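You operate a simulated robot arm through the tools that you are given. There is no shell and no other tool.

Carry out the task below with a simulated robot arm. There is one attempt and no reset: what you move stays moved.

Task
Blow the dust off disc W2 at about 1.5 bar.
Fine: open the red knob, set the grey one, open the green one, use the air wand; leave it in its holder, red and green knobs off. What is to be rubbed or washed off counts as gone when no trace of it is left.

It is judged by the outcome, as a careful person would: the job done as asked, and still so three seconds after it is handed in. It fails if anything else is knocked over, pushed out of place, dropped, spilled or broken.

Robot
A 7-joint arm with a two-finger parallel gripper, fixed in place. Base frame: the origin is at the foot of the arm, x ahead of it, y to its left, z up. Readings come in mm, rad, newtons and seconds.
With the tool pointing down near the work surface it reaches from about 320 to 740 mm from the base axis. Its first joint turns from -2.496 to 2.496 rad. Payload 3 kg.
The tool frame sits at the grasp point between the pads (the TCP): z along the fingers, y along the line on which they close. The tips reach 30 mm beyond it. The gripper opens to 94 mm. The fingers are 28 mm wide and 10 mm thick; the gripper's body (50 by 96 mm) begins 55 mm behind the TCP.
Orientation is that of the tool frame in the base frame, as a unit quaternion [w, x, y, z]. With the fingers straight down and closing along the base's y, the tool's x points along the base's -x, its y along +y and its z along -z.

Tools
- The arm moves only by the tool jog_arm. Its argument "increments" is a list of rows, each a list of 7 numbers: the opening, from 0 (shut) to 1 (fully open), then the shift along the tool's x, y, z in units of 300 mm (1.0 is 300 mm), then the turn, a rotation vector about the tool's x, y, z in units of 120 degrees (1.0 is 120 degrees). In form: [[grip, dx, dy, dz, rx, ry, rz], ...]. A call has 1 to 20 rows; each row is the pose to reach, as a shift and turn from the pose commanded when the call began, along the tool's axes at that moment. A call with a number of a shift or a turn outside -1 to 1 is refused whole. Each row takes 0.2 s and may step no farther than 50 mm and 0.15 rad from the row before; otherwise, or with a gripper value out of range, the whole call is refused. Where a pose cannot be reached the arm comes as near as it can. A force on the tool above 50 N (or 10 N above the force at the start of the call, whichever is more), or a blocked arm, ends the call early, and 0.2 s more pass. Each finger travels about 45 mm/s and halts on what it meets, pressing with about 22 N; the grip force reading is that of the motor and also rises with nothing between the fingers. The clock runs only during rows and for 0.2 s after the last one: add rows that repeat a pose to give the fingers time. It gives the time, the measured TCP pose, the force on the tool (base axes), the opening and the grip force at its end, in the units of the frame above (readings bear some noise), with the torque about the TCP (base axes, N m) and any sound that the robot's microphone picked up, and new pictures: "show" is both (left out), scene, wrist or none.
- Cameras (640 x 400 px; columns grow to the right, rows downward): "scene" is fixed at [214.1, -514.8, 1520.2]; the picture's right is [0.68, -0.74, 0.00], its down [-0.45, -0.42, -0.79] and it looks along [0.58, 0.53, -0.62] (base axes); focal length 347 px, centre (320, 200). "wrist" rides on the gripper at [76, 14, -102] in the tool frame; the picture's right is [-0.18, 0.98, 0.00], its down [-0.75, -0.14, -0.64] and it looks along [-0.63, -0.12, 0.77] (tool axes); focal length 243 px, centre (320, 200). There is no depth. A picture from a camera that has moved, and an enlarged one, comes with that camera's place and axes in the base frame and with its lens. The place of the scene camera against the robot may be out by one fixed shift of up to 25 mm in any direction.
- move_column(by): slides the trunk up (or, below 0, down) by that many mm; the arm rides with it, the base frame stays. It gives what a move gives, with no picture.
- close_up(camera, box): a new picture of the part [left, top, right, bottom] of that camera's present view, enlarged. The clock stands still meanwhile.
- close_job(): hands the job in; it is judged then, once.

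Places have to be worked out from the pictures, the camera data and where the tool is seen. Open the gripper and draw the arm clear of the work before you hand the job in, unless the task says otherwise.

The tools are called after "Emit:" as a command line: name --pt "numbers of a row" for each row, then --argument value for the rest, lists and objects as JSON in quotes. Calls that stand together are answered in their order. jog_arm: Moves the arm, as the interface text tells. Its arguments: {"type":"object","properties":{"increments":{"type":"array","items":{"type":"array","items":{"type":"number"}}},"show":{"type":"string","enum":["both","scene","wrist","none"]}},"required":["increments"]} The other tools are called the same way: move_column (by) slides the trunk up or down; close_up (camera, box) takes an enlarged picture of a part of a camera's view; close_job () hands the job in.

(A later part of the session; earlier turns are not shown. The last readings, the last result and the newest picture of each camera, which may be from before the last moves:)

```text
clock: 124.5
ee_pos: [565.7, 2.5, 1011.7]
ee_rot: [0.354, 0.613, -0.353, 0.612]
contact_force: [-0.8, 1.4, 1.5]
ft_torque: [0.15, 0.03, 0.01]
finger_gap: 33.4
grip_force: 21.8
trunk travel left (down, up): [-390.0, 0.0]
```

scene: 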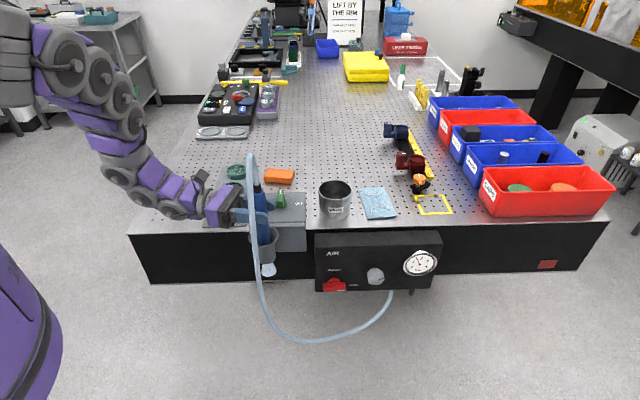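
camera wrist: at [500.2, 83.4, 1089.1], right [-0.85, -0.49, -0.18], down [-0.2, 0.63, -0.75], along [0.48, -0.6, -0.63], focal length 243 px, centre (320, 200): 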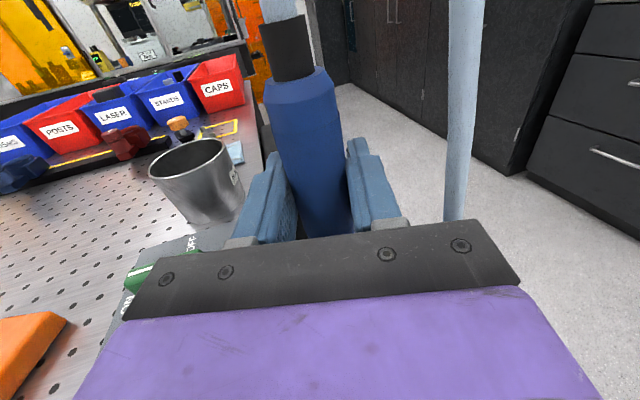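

W2 is clean across its whole face. The wand has touched its seat (force turned +1.5 N), so I open the gripper and back away along the approach line.

Emit:
jog_arm --pt "0.45 0 0 0 0 0 0" --pt "0.6 0 0 0 0 0 0" --pt "0.7 0 0 0 0 0 0" --pt "0.7 0 0 0 0 0 0" --show "both"

Emit:
close_up --camera "scene" --box '[200, 150, 330, 280]'

```text
clock: 125.5
ee_pos: [564.7, 1.9, 1012.1]
ee_rot: [0.353, 0.613, -0.353, 0.612]
contact_force: [0.3, -0.5, -0.7]
ft_torque: [-0.03, -0.01, 0.02]
finger_gap: 65.7
grip_force: 0.1
trunk travel left (down, up): [-390.0, 0.0]
camera wrist: at [500.7, 82.7, 1086.3], right [-0.85, -0.49, -0.18], down [-0.2, 0.63, -0.75], along [0.48, -0.6, -0.63], focal length 243 px, centre (320, 200)
```

scene: 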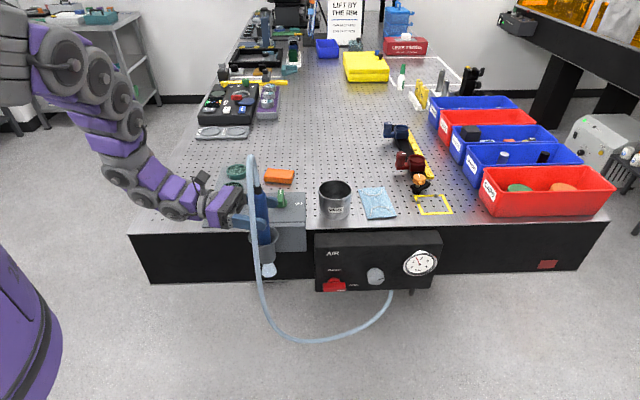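
wrist: 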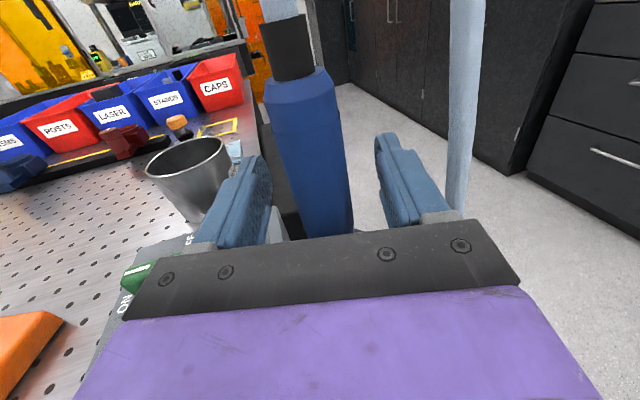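

```text
3.08 times, centred on (265, 215) of scene
camera zoom: at [214.1, -514.8, 1520.2], right [0.68, -0.74, 0.0], down [-0.45, -0.42, -0.79], along [0.58, 0.53, -0.62], focal length 1069 px, centre (489, 154)
```

zoom: 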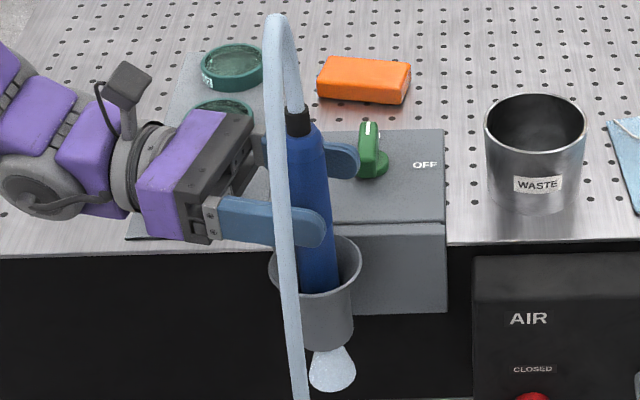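

The wand stays upright in its holder. I back straight out 90 mm, then rise to Z≈1240.

Emit:
jog_arm --pt "0.7 0 0 -0.05 0 0 0" --pt "0.7 0 0 -0.12 0 0 0" --pt "0.7 0 0 -0.2 0 0 0" --pt "0.7 0 0 -0.29 0 0 0" --pt "0.7 0.1 0 -0.29 0 0 0" --pt "0.7 0.25 0 -0.29 0 0 0" --pt "0.7 0.4 0 -0.29 0 0 0" --pt "0.7 0.55 0 -0.29 0 0 0" --pt "0.7 0.7 0 -0.29 0 0 0" --pt "0.7 0.76 0 -0.29 0 0 0" --show "both"

Emit:
close_up --camera "scene" --box '[200, 150, 330, 280]'

```text
clock: 127.8
ee_pos: [521.9, 77.0, 1239.1]
ee_rot: [0.354, 0.613, -0.354, 0.611]
contact_force: [0.3, 0.0, 0.0]
ft_torque: [0.01, 0.0, 0.0]
finger_gap: 65.9
grip_force: 0.0
trunk travel left (down, up): [-390.0, 0.0]
camera wrist: at [457.8, 156.6, 1314.3], right [-0.85, -0.49, -0.18], down [-0.2, 0.63, -0.75], along [0.48, -0.6, -0.63], focal length 243 px, centre (320, 200)
```

scene: 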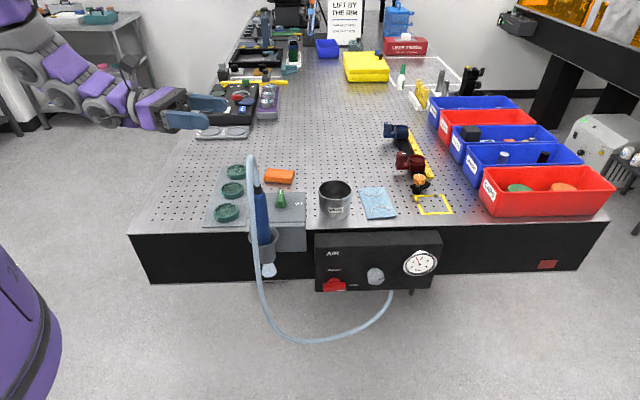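
wrist: 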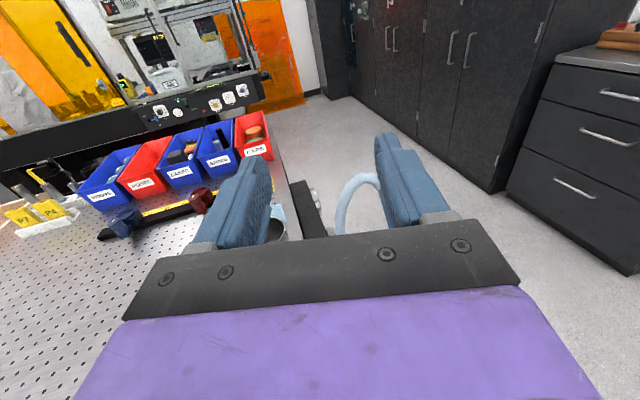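

```text
3.08 times, centred on (265, 215) of scene
camera zoom: at [214.1, -514.8, 1520.2], right [0.68, -0.74, 0.0], down [-0.45, -0.42, -0.79], along [0.58, 0.53, -0.62], focal length 1069 px, centre (489, 154)
```

zoom: 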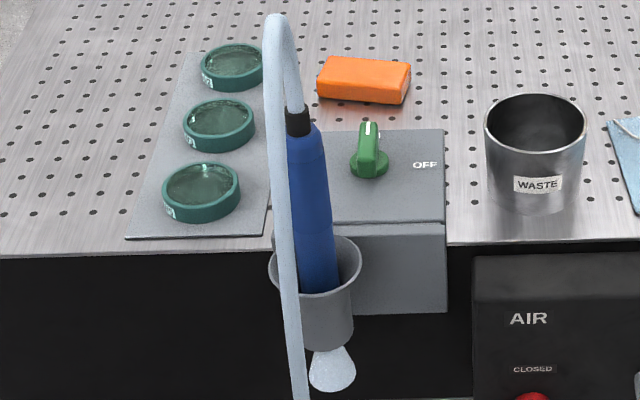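

The wand stands in its holder. Next, closing green: I roll the tool -180° here in free air (two half-turns).

Emit:
jog_arm --pt "0.6 0 0 0 0 0 -0.0625" --pt "0.6 0 0 0 0 0 -0.125" --pt "0.6 0 0 0 0 0 -0.1875" --pt "0.6 0 0 0 0 0 -0.25" --pt "0.6 0 0 0 0 0 -0.3125" --pt "0.6 0 0 0 0 0 -0.375" --pt "0.6 0 0 0 0 0 -0.4375" --pt "0.6 0 0 0 0 0 -0.5" --pt "0.6 0 0 0 0 0 -0.5625" --pt "0.6 0 0 0 0 0 -0.625" --pt "0.6 0 0 0 0 0 -0.6875" --pt "0.6 0 0 0 0 0 -0.75" --show "none"

Emit:
jog_arm --pt "0.6 0 0 0 0 0 -0.0625" --pt "0.6 0 0 0 0 0 -0.125" --pt "0.6 0 0 0 0 0 -0.1875" --pt "0.6 0 0 0 0 0 -0.25" --pt "0.6 0 0 0 0 0 -0.3125" --pt "0.6 0 0 0 0 0 -0.375" --pt "0.6 0 0 0 0 0 -0.4375" --pt "0.6 0 0 0 0 0 -0.5" --pt "0.6 0 0 0 0 0 -0.5625" --pt "0.6 0 0 0 0 0 -0.625" --pt "0.6 0 0 0 0 0 -0.6875" --pt "0.6 0 0 0 0 0 -0.75" --show "scene"

```text
clock: 130.3
ee_pos: [522.7, 77.2, 1239.5]
ee_rot: [0.683, 0.683, 0.185, 0.181]
contact_force: [-0.1, -0.7, -0.9]
ft_torque: [0.03, 0.0, -0.02]
finger_gap: 56.4
grip_force: 0.1
trunk travel left (down, up): [-390.0, 0.0]
```

```text
clock: 132.9
ee_pos: [521.2, 78.2, 1239.7]
ee_rot: [0.611, 0.353, 0.613, -0.354]
contact_force: [-0.6, 0.1, -0.7]
ft_torque: [0.0, -0.02, -0.02]
finger_gap: 56.3
grip_force: 0.1
trunk travel left (down, up): [-390.0, 0.0]
```

scene: 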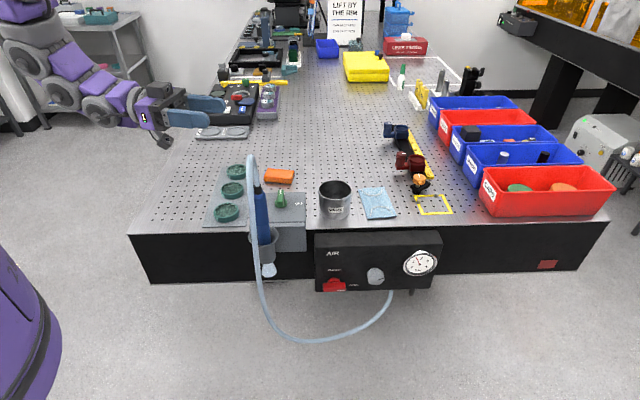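

The roll succeeded. Now I tilt the tool to point straight down at this spot.

Emit:
jog_arm --pt "0.6 0 0 0 0 0.0625 0" --pt "0.6 0 0 0 0 0.125 0" --pt "0.6 0 0 0 0 0.1875 0" --pt "0.6 0 0 0 0 0.25 0" --pt "0.6 0 0 0 0 0.3125 0" --pt "0.6 0 0 0 0 0.375 0" --pt "0.6 0 0 0 0 0.4375 0" --pt "0.6 0 0 0 0 0.5 0" --pt "0.6 0 0 0 0 0.5625 0" --pt "0.6 0 0 0 0 0.625 0" --pt "0.6 0 0 0 0 0.6875 0" --pt "0.6 0 0 0 0 0.75 0" --show "both"

```text
clock: 135.6
ee_pos: [523.5, 76.3, 1237.9]
ee_rot: [-0.002, 0.5, 0.866, 0.002]
contact_force: [-1.1, -0.1, 0.1]
ft_torque: [-0.05, -0.02, 0.01]
finger_gap: 56.7
grip_force: 0.1
trunk travel left (down, up): [-390.0, 0.0]
camera wrist: at [496.6, 148.1, 1340.2], right [0.94, 0.33, 0.0], down [0.26, -0.73, 0.64], along [0.21, -0.6, -0.77], focal length 243 px, centre (320, 200)
```

scene: 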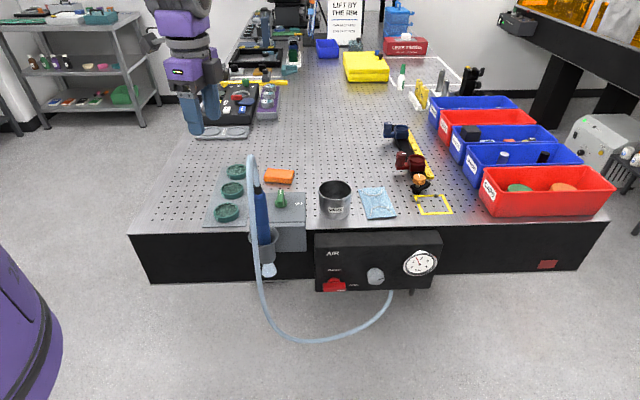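
wrist: 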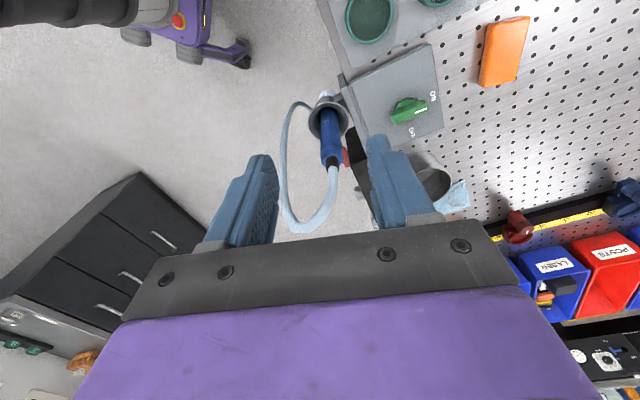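

Now I move over the green knob at Z≈1200 while rolling -105° to the grip orientation (fingers closing along U across the bar).

Emit:
jog_arm --pt "0.55 -0.021 0.03 0.009 0 0 -0.0625" --pt "0.55 -0.042 0.061 0.018 0 0 -0.125" --pt "0.55 -0.063 0.091 0.027 0 0 -0.1875" --pt "0.55 -0.084 0.121 0.036 0 0 -0.25" --pt "0.55 -0.105 0.152 0.045 0 0 -0.3125" --pt "0.55 -0.126 0.182 0.054 0 0 -0.375" --pt "0.55 -0.147 0.212 0.063 0 0 -0.4375" --pt "0.5 -0.168 0.243 0.073 0 0 -0.5" --pt "0.5 -0.19 0.273 0.082 0 0 -0.5625" --pt "0.5 -0.211 0.304 0.091 0 0 -0.625" --pt "0.45 -0.232 0.334 0.1 0 0 -0.6875" --pt "0.45 -0.253 0.364 0.109 0 0 -0.75" --pt "0.45 -0.274 0.395 0.118 0 0 -0.8125" --pt "0.45 -0.295 0.425 0.127 0 0 -0.875" --pt "0.45 -0.295 0.425 0.127 0 0 -0.875" --show "both"

Emit:
close_up --camera "wrist" --box '[240, 20, 400, 120]'

```text
clock: 138.8
ee_pos: [500.6, 93.2, 1181.7]
ee_rot: [0.021, -0.363, 0.931, -0.021]
contact_force: [-0.6, -0.6, 0.1]
ft_torque: [0.01, -0.03, -0.01]
finger_gap: 42.3
grip_force: 0.0
out of reach, approached as far as the arm can: row 9, 10, 11, 12, 13, 14, 15
trunk travel left (down, up): [-390.0, 0.0]
camera wrist: at [429.7, 53.0, 1281.0], right [-0.53, 0.85, -0.05], down [0.61, 0.42, 0.67], along [0.59, 0.32, -0.74], focal length 243 px, centre (320, 200)
```

scene: 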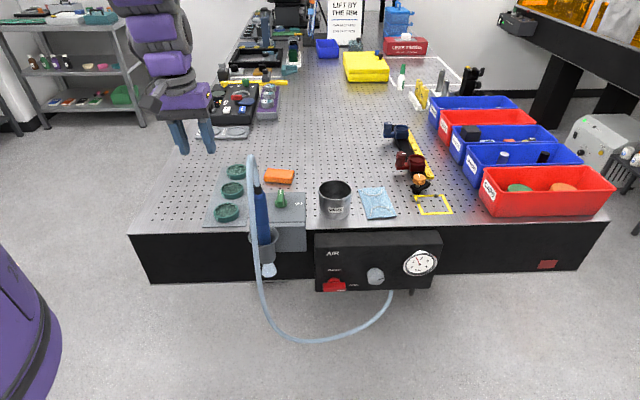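
wrist: 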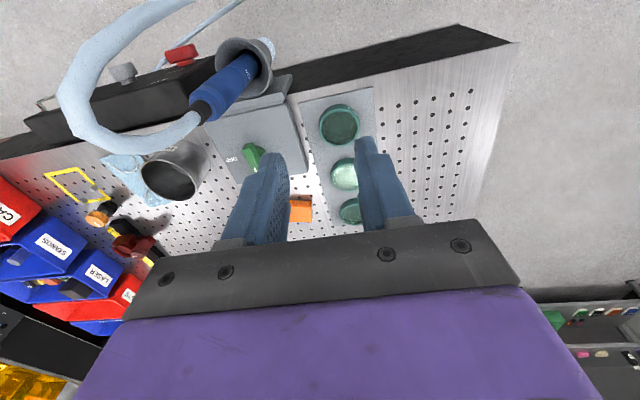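

```text
4.00 times, centred on (320, 70) of wrist
camera zoom: at [429.7, 53.0, 1281.0], right [-0.53, 0.85, -0.05], down [0.61, 0.42, 0.67], along [0.59, 0.32, -0.74], focal length 970 px, centre (320, 720)
```

zoom: 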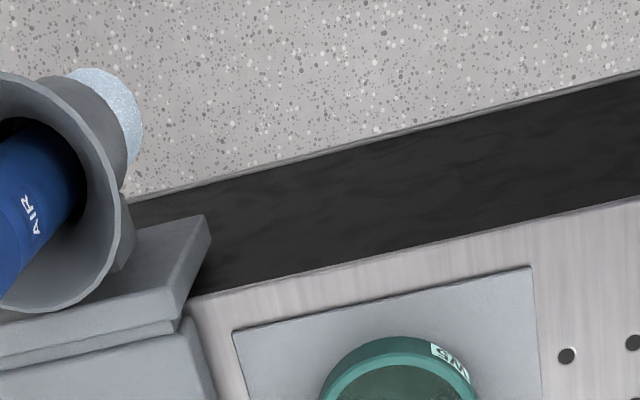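

The arm stalled on that combined move (TCP at (501,93,1182), orientation nearly reached). I try translating outward toward the knob in this orientation.

Emit:
jog_arm --pt "0.45 -0.06 -0.08 -0.005 0 0 0" --pt "0.45 -0.12 -0.16 -0.01 0 0 0" --pt "0.45 -0.18 -0.24 -0.015 0 0 0" --pt "0.45 -0.25 -0.32 -0.02 0 0 0" --pt "0.45 -0.31 -0.4 -0.024 0 0 0" --pt "0.45 -0.369 -0.475 -0.027 0 0 0" --show "both"

```text
clock: 140.2
ee_pos: [501.0, 91.7, 1183.3]
ee_rot: [0.021, -0.363, 0.931, -0.019]
contact_force: [0.5, -0.3, -0.4]
ft_torque: [-0.03, 0.03, 0.04]
finger_gap: 42.5
grip_force: 0.0
out of reach, approached as far as the arm can: row 1, 2, 3, 4, 5, 6
trunk travel left (down, up): [-390.0, 0.0]
camera wrist: at [429.2, 51.2, 1281.3], right [-0.53, 0.85, -0.05], down [0.61, 0.42, 0.67], along [0.59, 0.32, -0.74], focal length 243 px, centre (320, 200)
```

scene: 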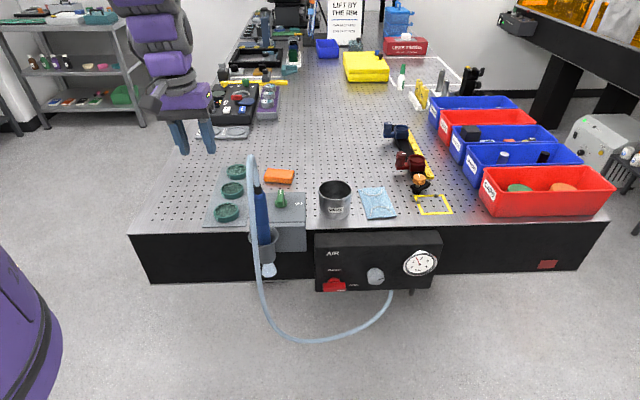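
wrist: 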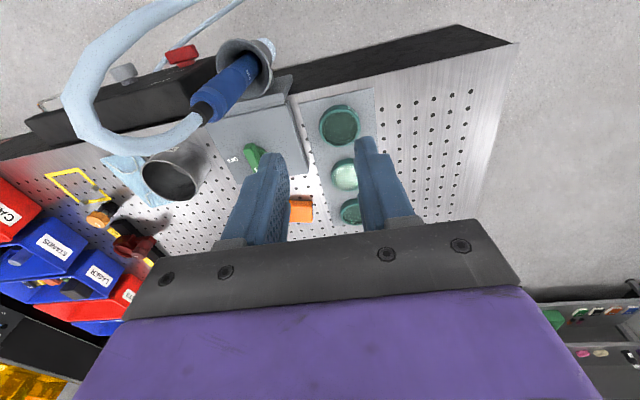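

It's at a wrist-roll limit in this arm posture. I roll back 72°, then try moving out to the knob before rolling again.

Emit:
jog_arm --pt "0.45 0 0 0 0 0 0.0625" --pt "0.45 0 0 0 0 0 0.125" --pt "0.45 0 0 0 0 0 0.1875" --pt "0.45 0 0 0 0 0 0.25" --pt "0.45 0 0 0 0 0 0.3125" --pt "0.45 0 0 0 0 0 0.375" --pt "0.45 0 0 0 0 0 0.4375" --pt "0.45 0 0 0 0 0 0.5" --pt "0.45 0 0 0 0 0 0.5625" --pt "0.45 0 0 0 0 0 0.6" --pt "0.45 0 0 0 0 0 0.6" --show "none"

```text
clock: 142.6
ee_pos: [494.1, 93.9, 1183.7]
ee_rot: [0.028, 0.255, 0.967, -0.003]
contact_force: [0.2, 0.3, 0.1]
ft_torque: [0.0, -0.01, -0.03]
finger_gap: 42.2
grip_force: 0.1
trunk travel left (down, up): [-390.0, 0.0]
```

No limit flag now. I translate out to above the green knob in this orientation.

Emit:
jog_arm --pt "0.45 -0.098 0.036 -0.003 0 0 0" --pt "0.45 -0.196 0.071 -0.006 0 0 0" --pt "0.45 -0.294 0.107 -0.01 0 0 0" --pt "0.45 -0.391 0.143 -0.013 0 0 0" --pt "0.45 -0.489 0.178 -0.016 0 0 0" --pt "0.45 -0.587 0.214 -0.019 0 0 0" --pt "0.45 -0.587 0.214 -0.019 0 0 0" --show "both"

```text
clock: 144.2
ee_pos: [678.9, 65.4, 1199.8]
ee_rot: [0.029, 0.254, 0.967, -0.004]
contact_force: [0.1, -0.9, 1.6]
ft_torque: [0.03, -0.02, 0.0]
finger_gap: 42.1
grip_force: 0.0
trunk travel left (down, up): [-390.0, 0.0]
camera wrist: at [613.3, 116.8, 1296.9], right [0.64, 0.77, 0.02], down [0.55, -0.48, 0.68], along [0.53, -0.43, -0.73], focal length 243 px, centre (320, 200)
```

scene: 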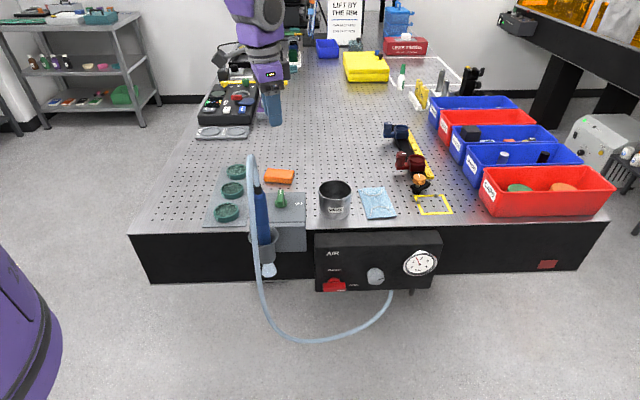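
wrist: 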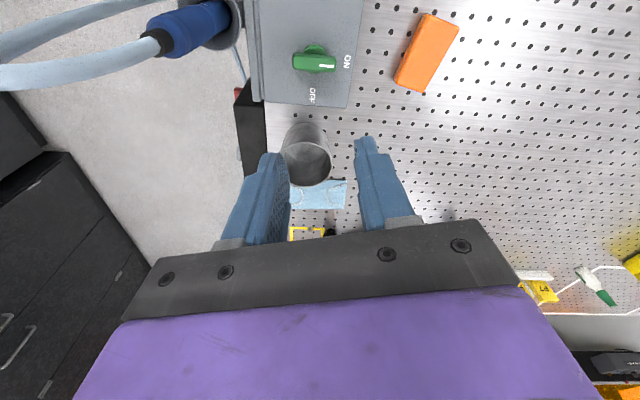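

Reached above the green knob. I level the small tilt, then roll -74° toward the grip orientation.

Emit:
jog_arm --pt "0.45 0 0 0 0.004 0.0267 0" --pt "0.45 0 0 0 0.004 0.0267 0" --show "none"

Emit:
jog_arm --pt "0.45 0 0 0 0 0 -0.0625" --pt "0.45 0 0 0 0 0 -0.125" --pt "0.45 0 0 0 0 0 -0.1875" --pt "0.45 0 0 0 0 0 -0.25" --pt "0.45 0 0 0 0 0 -0.3125" --pt "0.45 0 0 0 0 0 -0.375" --pt "0.45 0 0 0 0 0 -0.4375" --pt "0.45 0 0 0 0 0 -0.5" --pt "0.45 0 0 0 0 0 -0.5625" --pt "0.45 0 0 0 0 0 -0.621" --pt "0.45 0 0 0 0 0 -0.621" --show "both"

```text
clock: 144.8
ee_pos: [665.3, 42.9, 1201.7]
ee_rot: [0.0, 0.255, 0.967, -0.001]
contact_force: [-0.1, -0.6, 0.2]
ft_torque: [0.03, 0.03, -0.04]
finger_gap: 42.1
grip_force: 0.1
out of reach, approached as far as the arm can: row 1, 2
trunk travel left (down, up): [-390.0, 0.0]
```

```text
clock: 147.2
ee_pos: [499.8, 73.1, 1173.3]
ee_rot: [0.022, -0.366, 0.93, -0.024]
contact_force: [-1.5, 0.8, 0.7]
ft_torque: [-0.01, -0.02, 0.01]
finger_gap: 42.3
grip_force: 0.0
out of reach, approached as far as the arm can: row 4, 5, 6, 7, 8, 9, 10, 11
trunk travel left (down, up): [-390.0, 0.0]
camera wrist: at [427.2, 33.4, 1271.6], right [-0.53, 0.84, -0.06], down [0.61, 0.43, 0.67], along [0.59, 0.32, -0.74], focal length 243 px, centre (320, 200)
```

scene: 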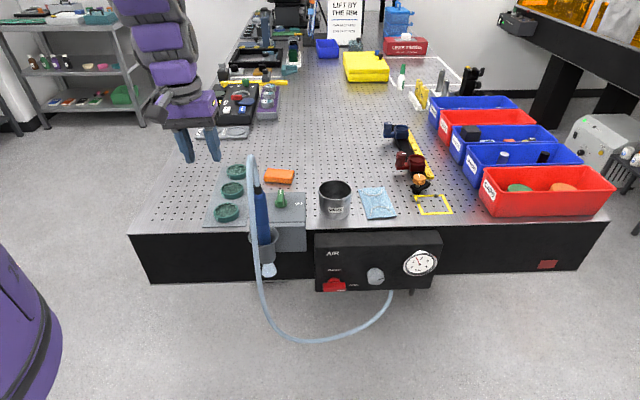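
wrist: 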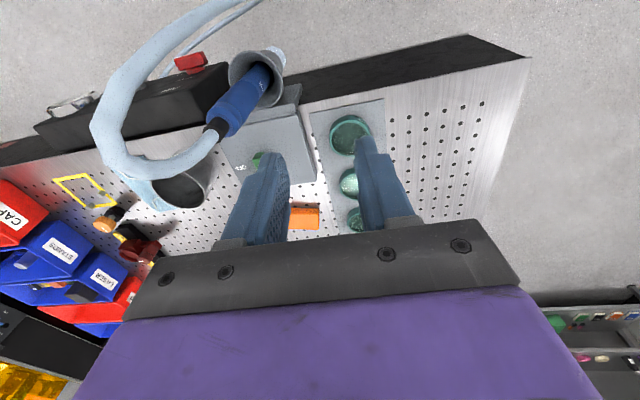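

With the trunk this high the arm is near its limits and drifts when a pose is infeasible; the earlier green-knob work went fine at a lower trunk. I raise the tool 230 mm here, then lower the trunk 240 mm to get the earlier arm posture back.

Emit:
jog_arm --pt "0.45 0 0 -0.15 0 0 0" --pt "0.45 0 0 -0.3 0 0 0" --pt "0.45 0 0 -0.45 0 0 0" --pt "0.45 0 0 -0.6 0 0 0" --pt "0.45 0 0 -0.767 0 0 0" --pt "0.45 0 0 -0.767 0 0 0" --show "scene"

```text
clock: 148.6
ee_pos: [456.9, 99.2, 1395.6]
ee_rot: [0.024, -0.364, 0.931, -0.024]
contact_force: [0.7, 0.5, -1.1]
ft_torque: [-0.02, 0.01, -0.02]
finger_gap: 42.2
grip_force: 0.1
out of reach, approached as far as the arm can: row 3, 4, 5, 6
trunk travel left (down, up): [-390.0, 0.0]
```

scene: 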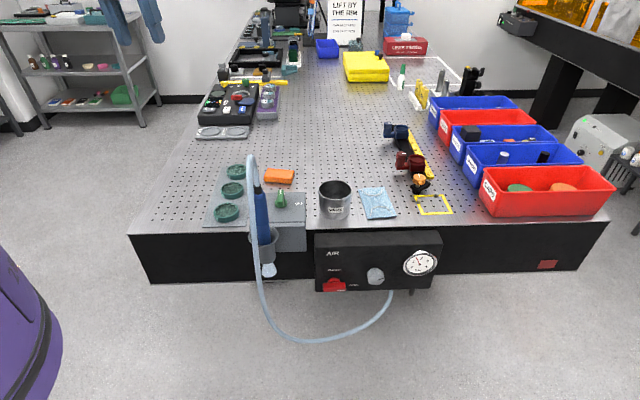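

I roll back off the limit at this safe height, then lower the trunk.

Emit:
jog_arm --pt "0.45 0 0 0 0 0 0.0625" --pt "0.45 0 0 0 0 0 0.125" --pt "0.45 0 0 0 0 0 0.1875" --pt "0.45 0 0 0 0 0 0.25" --pt "0.45 0 0 0 0 0 0.3125" --pt "0.45 0 0 0 0 0 0.375" --pt "0.45 0 0 0 0 0 0.4375" --pt "0.45 0 0 0 0 0 0.5" --pt "0.45 0 0 0 0 0 0.5625" --pt "0.45 0 0 0 0 0 0.6" --pt "0.45 0 0 0 0 0 0.6" --show "both"

```text
clock: 150.9
ee_pos: [459.5, 99.0, 1399.1]
ee_rot: [0.032, 0.252, 0.967, -0.005]
contact_force: [1.6, -0.4, -1.0]
ft_torque: [0.02, 0.02, -0.02]
finger_gap: 42.4
grip_force: 0.1
trunk travel left (down, up): [-390.0, 0.0]
camera wrist: at [392.1, 149.8, 1496.1], right [0.64, 0.77, 0.02], down [0.55, -0.47, 0.69], along [0.54, -0.43, -0.72], focal length 243 px, centre (320, 200)
```

scene: 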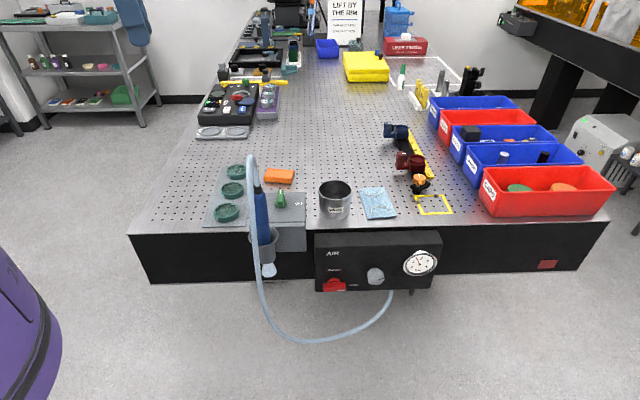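
wrist: 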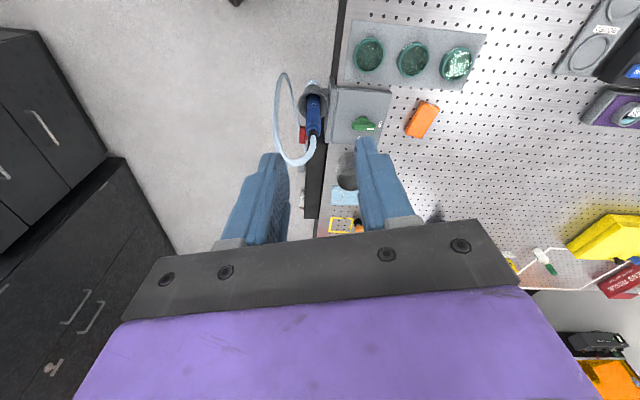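

From above, W2 shows some bright specks at its left edge; I zoom to tell whether it is a reflection.

Emit:
close_up --camera "wrist" --box '[340, 20, 500, 110]'

Emit:
close_up --camera "wrist" --box '[435, 40, 480, 85]'

```text
4.00 times, centred on (420, 65) of wrist
camera zoom: at [392.1, 149.8, 1496.1], right [0.64, 0.77, 0.02], down [0.55, -0.47, 0.69], along [0.54, -0.43, -0.72], focal length 970 px, centre (-80, 740)
```

zoom: 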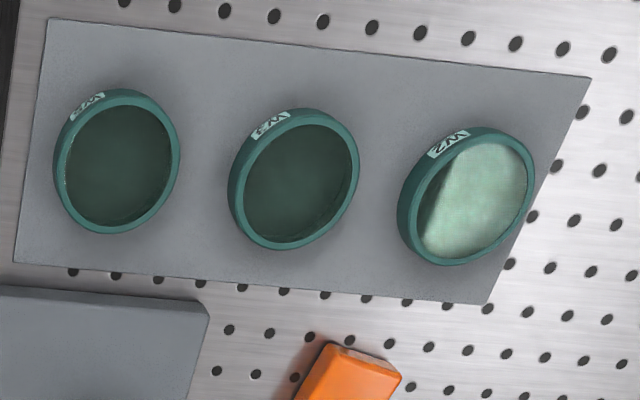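

```text
8.89 times, centred on (458, 62) of wrist
camera zoom: at [392.1, 149.8, 1496.1], right [0.64, 0.77, 0.02], down [0.55, -0.47, 0.69], along [0.54, -0.43, -0.72], focal length 2157 px, centre (-902, 1422)
```

zoom: 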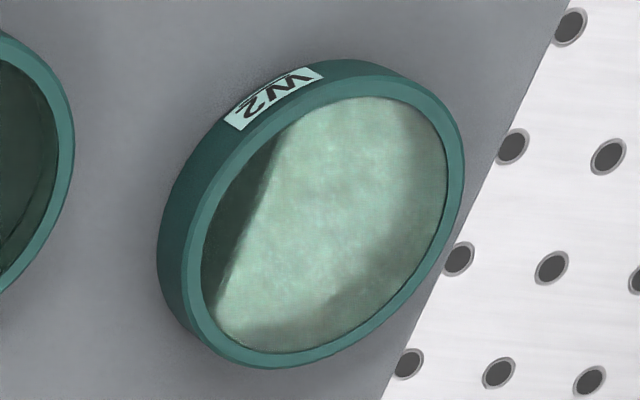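

That is a smooth ceiling-light reflection with a straight edge — no dust. I now lower the trunk by 240 mm.

Emit:
move_column --by -240

Emit:
jog_arm --pt "0.45 0 0 0 0 0 0" --show "both"

```text
clock: 153.4
ee_pos: [458.0, 98.0, 1160.3]
ee_rot: [0.032, 0.251, 0.967, -0.005]
contact_force: [0.2, -0.6, 0.3]
ft_torque: [0.01, -0.03, -0.01]
finger_gap: 42.1
grip_force: 0.3
trunk travel left (down, up): [-150.0, 240.0]
```

```text
clock: 153.8
ee_pos: [457.7, 98.2, 1159.9]
ee_rot: [0.032, 0.252, 0.967, -0.005]
contact_force: [-0.4, -0.3, -0.1]
ft_torque: [-0.01, 0.01, 0.0]
finger_gap: 42.4
grip_force: 0.1
trunk travel left (down, up): [-150.0, 240.0]
camera wrist: at [391.7, 149.6, 1256.1], right [0.64, 0.77, 0.02], down [0.55, -0.47, 0.69], along [0.54, -0.43, -0.72], focal length 243 px, centre (320, 200)
```

scene: 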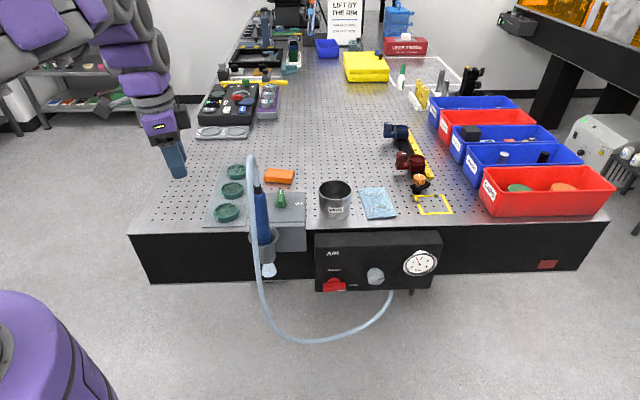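
wrist: 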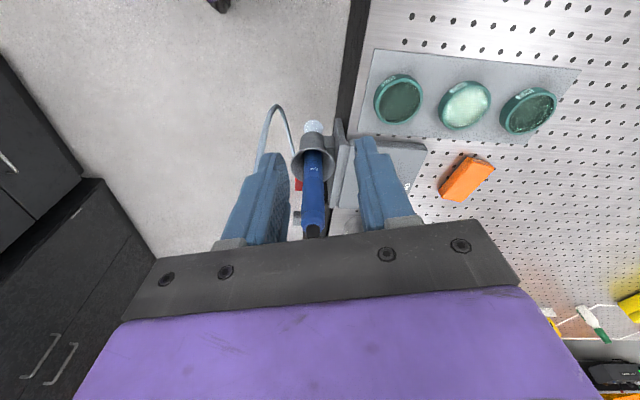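

I check W2 from this new angle too.

Emit:
close_up --camera "wrist" --box '[480, 70, 580, 150]'

```text
5.00 times, centred on (530, 110) of wrist
camera zoom: at [391.7, 149.6, 1256.1], right [0.64, 0.77, 0.02], down [0.55, -0.47, 0.69], along [0.54, -0.43, -0.72], focal length 1213 px, centre (-730, 650)
```

zoom: 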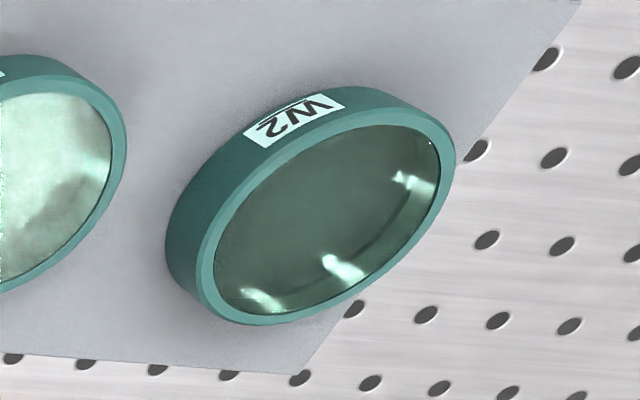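

W2 is clear glass with only edge glints. Now I level the tool and move out and up to about (600,110,1220), a safe place to test the needed roll.

Emit:
jog_arm --pt "0.45 -0.08 0.054 -0.035 0.0031 0.0308 0" --pt "0.45 -0.16 0.107 -0.07 0.0031 0.0308 0" --pt "0.45 -0.243 0.161 -0.104 0.0031 0.0308 0" --pt "0.45 -0.324 0.214 -0.138 0.0031 0.0308 0" --pt "0.45 -0.405 0.268 -0.173 0.0031 0.0308 0" --pt "0.45 -0.405 0.268 -0.173 0.0031 0.0308 0" --show "scene"

```text
clock: 155.2
ee_pos: [598.8, 115.3, 1222.3]
ee_rot: [0.001, 0.25, 0.968, 0.0]
contact_force: [-1.0, -0.2, 0.0]
ft_torque: [-0.02, -0.04, -0.01]
finger_gap: 42.5
grip_force: 0.1
trunk travel left (down, up): [-150.0, 240.0]
```

scene: 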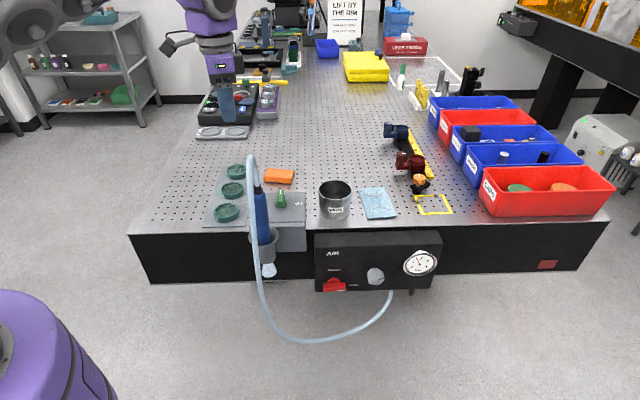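

Levelled with no limit flag. I test the roll toward the grip orientation in two parts here.

Emit:
jog_arm --pt "0.45 0 0 0 0 0 -0.0625" --pt "0.45 0 0 0 0 0 -0.125" --pt "0.45 0 0 0 0 0 -0.1875" --pt "0.45 0 0 0 0 0 -0.25" --pt "0.45 0 0 0 0 0 -0.3125" --show "none"

Emit:
jog_arm --pt "0.45 0 0 0 0 0 -0.06" --pt "0.45 0 0 0 0 0 -0.12" --pt "0.45 0 0 0 0 0 -0.18" --pt "0.45 0 0 0 0 0 -0.24" --pt "0.45 0 0 0 0 0 -0.304" --show "both"

```text
clock: 156.4
ee_pos: [587.4, 117.8, 1211.3]
ee_rot: [0.001, -0.075, 0.997, 0.0]
contact_force: [0.3, 0.0, 0.4]
ft_torque: [0.03, -0.02, 0.0]
finger_gap: 42.1
grip_force: 0.0
out of reach, approached as far as the arm can: row 5
trunk travel left (down, up): [-150.0, 240.0]
```

```text
clock: 157.7
ee_pos: [514.3, 156.6, 1259.2]
ee_rot: [0.092, -0.281, 0.954, -0.04]
contact_force: [-1.2, 0.2, 1.0]
ft_torque: [-0.01, -0.11, 0.05]
finger_gap: 42.3
grip_force: 0.1
out of reach, approached as far as the arm can: row 1, 2, 3, 4, 5
trunk travel left (down, up): [-150.0, 240.0]
camera wrist: at [422.6, 129.2, 1344.7], right [-0.37, 0.92, -0.1], down [0.57, 0.31, 0.76], along [0.73, 0.23, -0.64], focal length 243 px, centre (320, 200)
```

scene: 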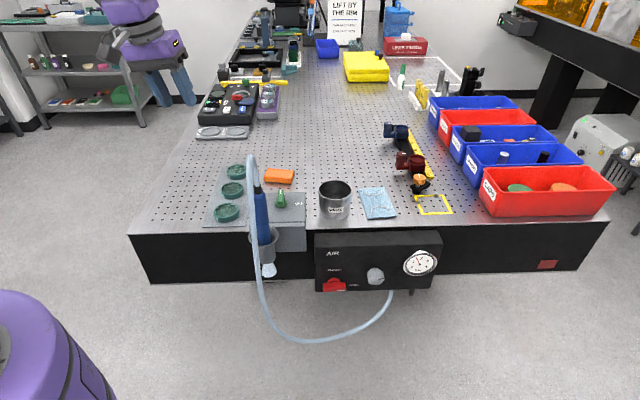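
wrist: 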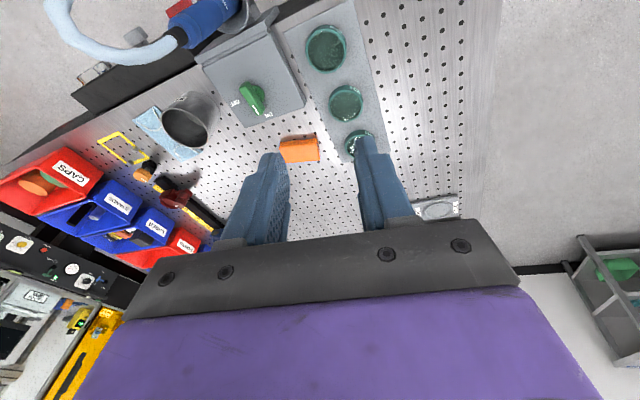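

The roll limit has shifted to the other side in this arm posture. So I'll grip the green bar from the opposite orientation (camera on the far side) and turn it clockwise, which has room now and keeps the camera away from the wand. First I roll back off the limit.

Emit:
jog_arm --pt "0.45 0 0 0 0 0 0.0625" --pt "0.45 0 0 0 0 0 0.125" --pt "0.45 0 0 0 0 0 0.1875" --pt "0.45 0 0 0 0 0 0.25" --pt "0.45 0 0 0 0 0 0.3125" --pt "0.45 0 0 0 0 0 0.375" --pt "0.45 0 0 0 0 0 0.4375" --pt "0.45 0 0 0 0 0 0.5" --pt "0.45 0 0 0 0 0 0.5625" --pt "0.45 0 0 0 0 0 0.625" --pt "0.45 0 0 0 0 0 0.6875" --pt "0.45 0 0 0 0 0 0.75" --pt "0.45 0 0 0 0 0 0.75" --show "none"

```text
clock: 160.4
ee_pos: [516.4, 157.1, 1253.9]
ee_rot: [0.09, 0.476, 0.874, 0.037]
contact_force: [0.0, -0.4, -0.1]
ft_torque: [0.02, 0.02, 0.0]
finger_gap: 42.3
grip_force: 0.1
trunk travel left (down, up): [-150.0, 240.0]
```

I level the remaining 11° tilt.

Emit:
jog_arm --pt "0.45 0 0 0 0.036 0.029 0" --pt "0.45 0 0 0 0.0722 0.0587 0" --pt "0.45 0 0 0 0.0722 0.0587 0" --show "none"

Emit:
jog_arm --pt "0.45 0 0 0 0 0 0.0625" --pt "0.45 0 0 0 0 0 0.125" --pt "0.45 0 0 0 0 0 0.1875" --pt "0.45 0 0 0 0 0 0.25" --pt "0.45 0 0 0 0 0 0.3125" --pt "0.45 0 0 0 0 0 0.375" --pt "0.45 0 0 0 0 0 0.4375" --pt "0.45 0 0 0 0 0 0.5" --pt "0.45 0 0 0 0 0 0.5625" --pt "0.45 0 0 0 0 0 0.63" --pt "0.45 0 0 0 0 0 0.63" --show "both"

```text
clock: 161.2
ee_pos: [516.6, 158.0, 1254.2]
ee_rot: [0.0, 0.477, 0.879, 0.0]
contact_force: [0.2, -1.5, -0.4]
ft_torque: [0.01, -0.01, 0.0]
finger_gap: 42.2
grip_force: 0.0
trunk travel left (down, up): [-150.0, 240.0]
```

```text
clock: 163.7
ee_pos: [516.4, 157.8, 1254.1]
ee_rot: [-0.001, 0.916, 0.401, 0.0]
contact_force: [-0.4, -0.5, -0.5]
ft_torque: [0.01, 0.0, -0.02]
finger_gap: 42.3
grip_force: 0.1
trunk travel left (down, up): [-150.0, 240.0]
camera wrist: at [577.2, 202.4, 1354.8], right [0.6, -0.8, 0.0], down [-0.61, -0.46, 0.64], along [-0.52, -0.38, -0.77], focal length 243 px, centre (320, 200)
```

scene: 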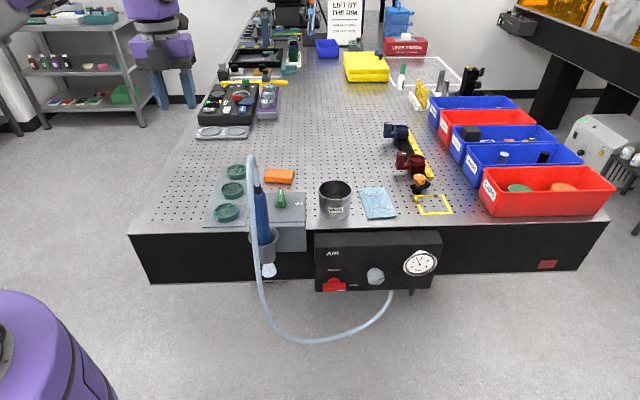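
wrist: 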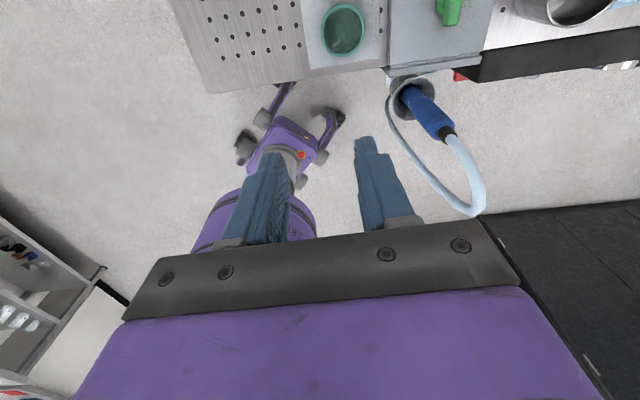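

Levelled at the far-camera orientation with no flags. I test the +90° clockwise roll here at this safe height.

Emit:
jog_arm --pt "0.45 0 0 0 0 0 0.0625" --pt "0.45 0 0 0 0 0 0.125" --pt "0.45 0 0 0 0 0 0.1875" --pt "0.45 0 0 0 0 0 0.25" --pt "0.45 0 0 0 0 0 0.3125" --pt "0.45 0 0 0 0 0 0.375" --pt "0.45 0 0 0 0 0 0.4375" --pt "0.45 0 0 0 0 0 0.5" --pt "0.45 0 0 0 0 0 0.5625" --pt "0.45 0 0 0 0 0 0.625" --pt "0.45 0 0 0 0 0 0.6875" --pt "0.45 0 0 0 0 0 0.75" --pt "0.45 0 0 0 0 0 0.79" --show "none"

```text
clock: 166.4
ee_pos: [517.5, 158.8, 1252.9]
ee_rot: [-0.001, 0.915, -0.403, -0.001]
contact_force: [-0.6, -0.7, -0.9]
ft_torque: [-0.03, -0.01, 0.03]
finger_gap: 42.6
grip_force: 0.1
trunk travel left (down, up): [-150.0, 240.0]
```

The clockwise roll is feasible in this posture. I roll back to the far-camera orientation while moving part-way toward the green knob, at height.

Emit:
jog_arm --pt "0.45 0.03 -0.009 0.01 0 0 -0.0593" --pt "0.45 0.06 -0.018 0.02 0 0 -0.1186" --pt "0.45 0.09 -0.028 0.03 0 0 -0.178" --pt "0.45 0.12 -0.037 0.04 0 0 -0.237" --pt "0.45 0.15 -0.046 0.05 0 0 -0.2965" --pt "0.45 0.18 -0.055 0.06 0 0 -0.356" --pt "0.45 0.21 -0.064 0.07 0 0 -0.415" --pt "0.45 0.24 -0.073 0.08 0 0 -0.474" --pt "0.45 0.27 -0.082 0.09 0 0 -0.534" --pt "0.45 0.3 -0.091 0.1 0 0 -0.593" --pt "0.45 0.33 -0.1 0.11 0 0 -0.652" --pt "0.45 0.36 -0.11 0.12 0 0 -0.712" --pt "0.45 0.38 -0.116 0.13 0 0 -0.771" --pt "0.45 0.38 -0.116 0.13 0 0 -0.771" --show "none"

```text
clock: 169.4
ee_pos: [620.0, 96.0, 1213.7]
ee_rot: [0.0, 0.923, 0.385, 0.001]
contact_force: [0.4, -0.6, 0.8]
ft_torque: [0.02, 0.01, -0.02]
finger_gap: 42.4
grip_force: 0.0
trunk travel left (down, up): [-150.0, 240.0]
```

Good. I continue to directly above the green knob at Z≈1150.

Emit:
jog_arm --pt "0.45 0.02 0.07 0.05 0 0 0" --pt "0.45 0.043 0.14 0.12 0 0 0" --pt "0.45 0.064 0.212 0.212 0 0 0" --pt "0.45 0.064 0.212 0.212 0 0 0" --show "both"

Emit:
close_up --camera "wrist" --box '[240, 40, 400, 140]'

```text
clock: 170.4
ee_pos: [678.1, 65.9, 1152.7]
ee_rot: [0.0, 0.924, 0.384, 0.0]
contact_force: [-0.1, 0.2, 0.1]
ft_torque: [-0.01, 0.03, 0.0]
finger_gap: 42.3
grip_force: 0.0
trunk travel left (down, up): [-150.0, 240.0]
camera wrist: at [741.1, 108.3, 1253.5], right [0.57, -0.82, 0.0], down [-0.63, -0.43, 0.64], along [-0.53, -0.36, -0.77], focal length 243 px, centre (320, 200)
```

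scene: 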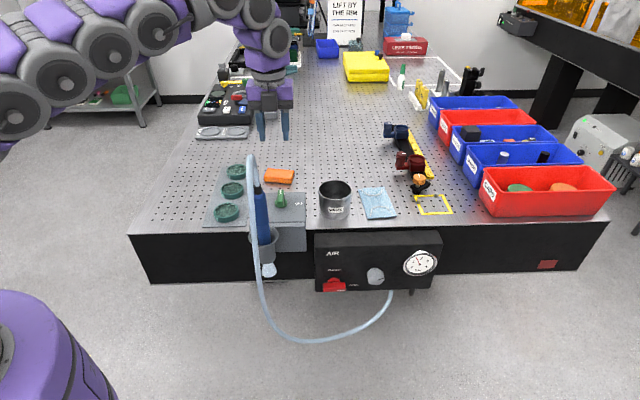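
wrist: 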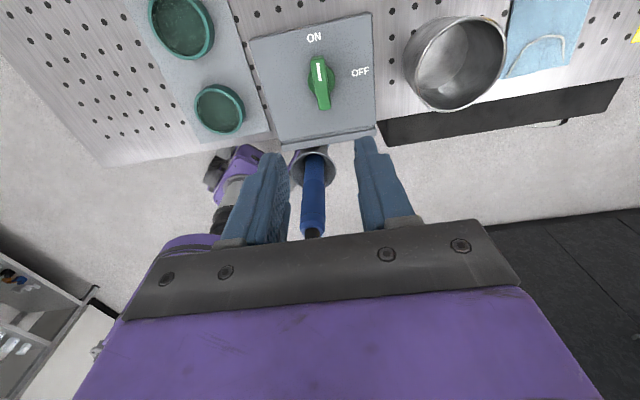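

```text
4.00 times, centred on (320, 90) of wrist
camera zoom: at [741.1, 108.3, 1253.5], right [0.57, -0.82, 0.0], down [-0.63, -0.43, 0.64], along [-0.53, -0.36, -0.77], focal length 970 px, centre (320, 640)
```

zoom: 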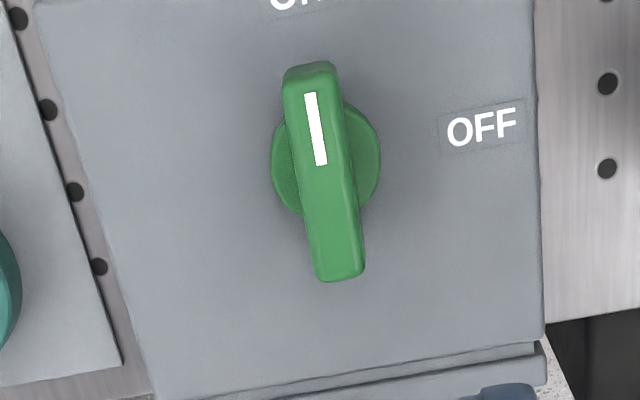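

The bar is at ON, and the tool is centred within ~2 mm. I correct and descend to TCP Z≈980 around the bar.

Emit:
jog_arm --pt "0.45 0.007 0.003 0.12 0 0 0" --pt "0.45 0.007 0.003 0.26 0 0 0" --pt "0.45 0.007 0.003 0.4 0 0 0" --pt "0.45 0.007 0.003 0.5 0 0 0" --pt "0.45 0.007 0.003 0.55 0 0 0" --pt "0.45 0.007 0.003 0.575 0 0 0" --pt "0.45 0.007 0.003 0.575 0 0 0" --show "both"

Emit:
close_up --camera "wrist" --box '[220, 40, 460, 190]'

```text
clock: 172.1
ee_pos: [676.5, 60.4, 982.7]
ee_rot: [0.001, 0.924, 0.383, 0.0]
contact_force: [0.2, 0.9, 0.5]
ft_torque: [0.01, 0.01, 0.0]
finger_gap: 42.3
grip_force: 0.1
out of reach, approached as far as the arm can: row 4, 5, 6, 7
trunk travel left (down, up): [-150.0, 240.0]
camera wrist: at [738.3, 103.1, 1085.0], right [0.57, -0.82, 0.0], down [-0.63, -0.43, 0.64], along [-0.53, -0.36, -0.77], focal length 243 px, centre (320, 200)
```

scene: 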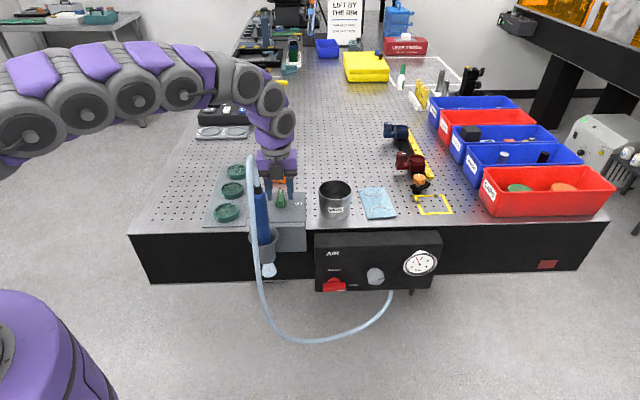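
wrist: 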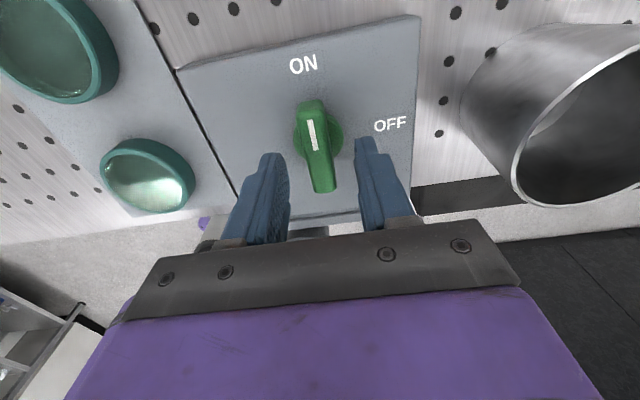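

```text
2.67 times, centred on (340, 115) of wrist
camera zoom: at [738.3, 103.1, 1085.0], right [0.57, -0.82, 0.0], down [-0.63, -0.43, 0.64], along [-0.53, -0.36, -0.77], focal length 647 px, centre (267, 427)
```

zoom: 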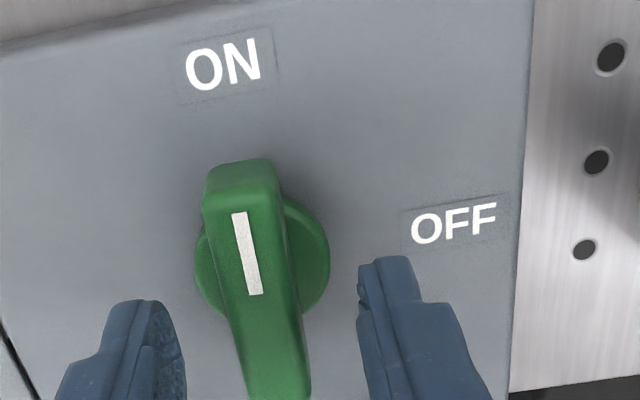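

The arm falls ~7 mm short at this depth with the current trunk height. I go back up, lower the trunk by 100 mm so the arm reaches from a better posture, and then re-approach.

Emit:
jog_arm --pt "0.45 0 0 -0.05 0 0 0" --pt "0.45 0 0 -0.15 0 0 0" --pt "0.45 0 0 -0.28 0 0 0" --pt "0.45 0 0 -0.42 0 0 0" --pt "0.45 0 0 -0.56 0 0 0" --show "none"

Emit:
move_column --by -100

Emit:
jog_arm --pt "0.45 0 0 0 0 0 0" --show "both"

Emit:
close_up --camera "wrist" --box '[240, 40, 400, 140]'

```text
clock: 173.2
ee_pos: [673.3, 61.8, 1153.9]
ee_rot: [0.0, 0.924, 0.383, 0.0]
contact_force: [-0.8, 0.4, -0.6]
ft_torque: [-0.05, 0.03, 0.0]
finger_gap: 42.1
grip_force: 0.2
trunk travel left (down, up): [-150.0, 240.0]
```

```text
clock: 174.6
ee_pos: [673.6, 62.4, 1052.3]
ee_rot: [0.0, 0.924, 0.383, 0.0]
contact_force: [-0.6, -0.6, 0.0]
ft_torque: [-0.02, -0.01, 0.02]
finger_gap: 42.3
grip_force: 0.1
trunk travel left (down, up): [-50.0, 340.0]
```

```text
clock: 175.0
ee_pos: [673.6, 63.3, 1052.1]
ee_rot: [0.001, 0.924, 0.383, 0.0]
contact_force: [-1.0, 0.1, -0.8]
ft_torque: [0.0, -0.04, -0.04]
finger_gap: 42.2
grip_force: 0.0
trunk travel left (down, up): [-50.0, 340.0]
camera wrist: at [736.3, 105.4, 1153.9], right [0.57, -0.82, 0.0], down [-0.63, -0.43, 0.64], along [-0.53, -0.36, -0.77], focal length 243 px, centre (320, 200)
```

scene: 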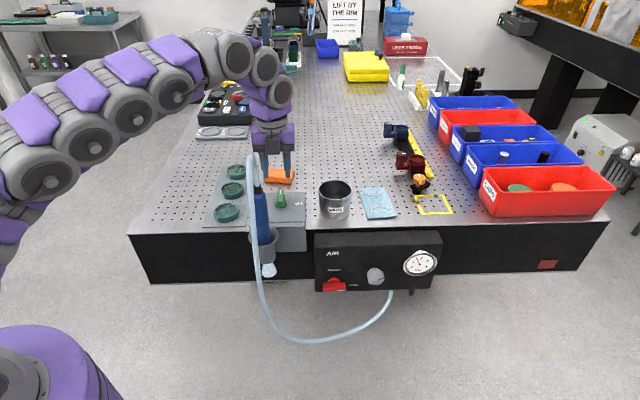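
wrist: 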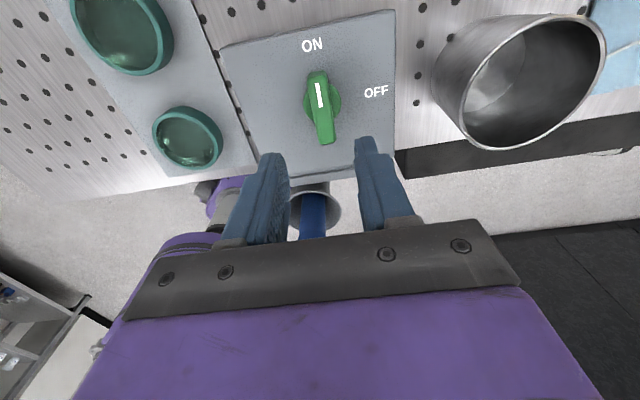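

```text
4.00 times, centred on (320, 90) of wrist
camera zoom: at [736.3, 105.4, 1153.9], right [0.57, -0.82, 0.0], down [-0.63, -0.43, 0.64], along [-0.53, -0.36, -0.77], focal length 970 px, centre (320, 640)
```

zoom: 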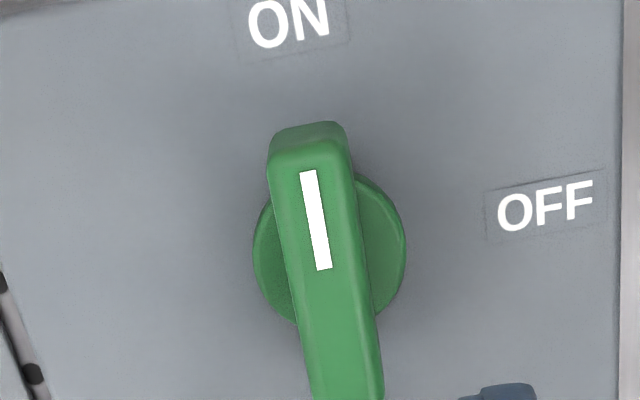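

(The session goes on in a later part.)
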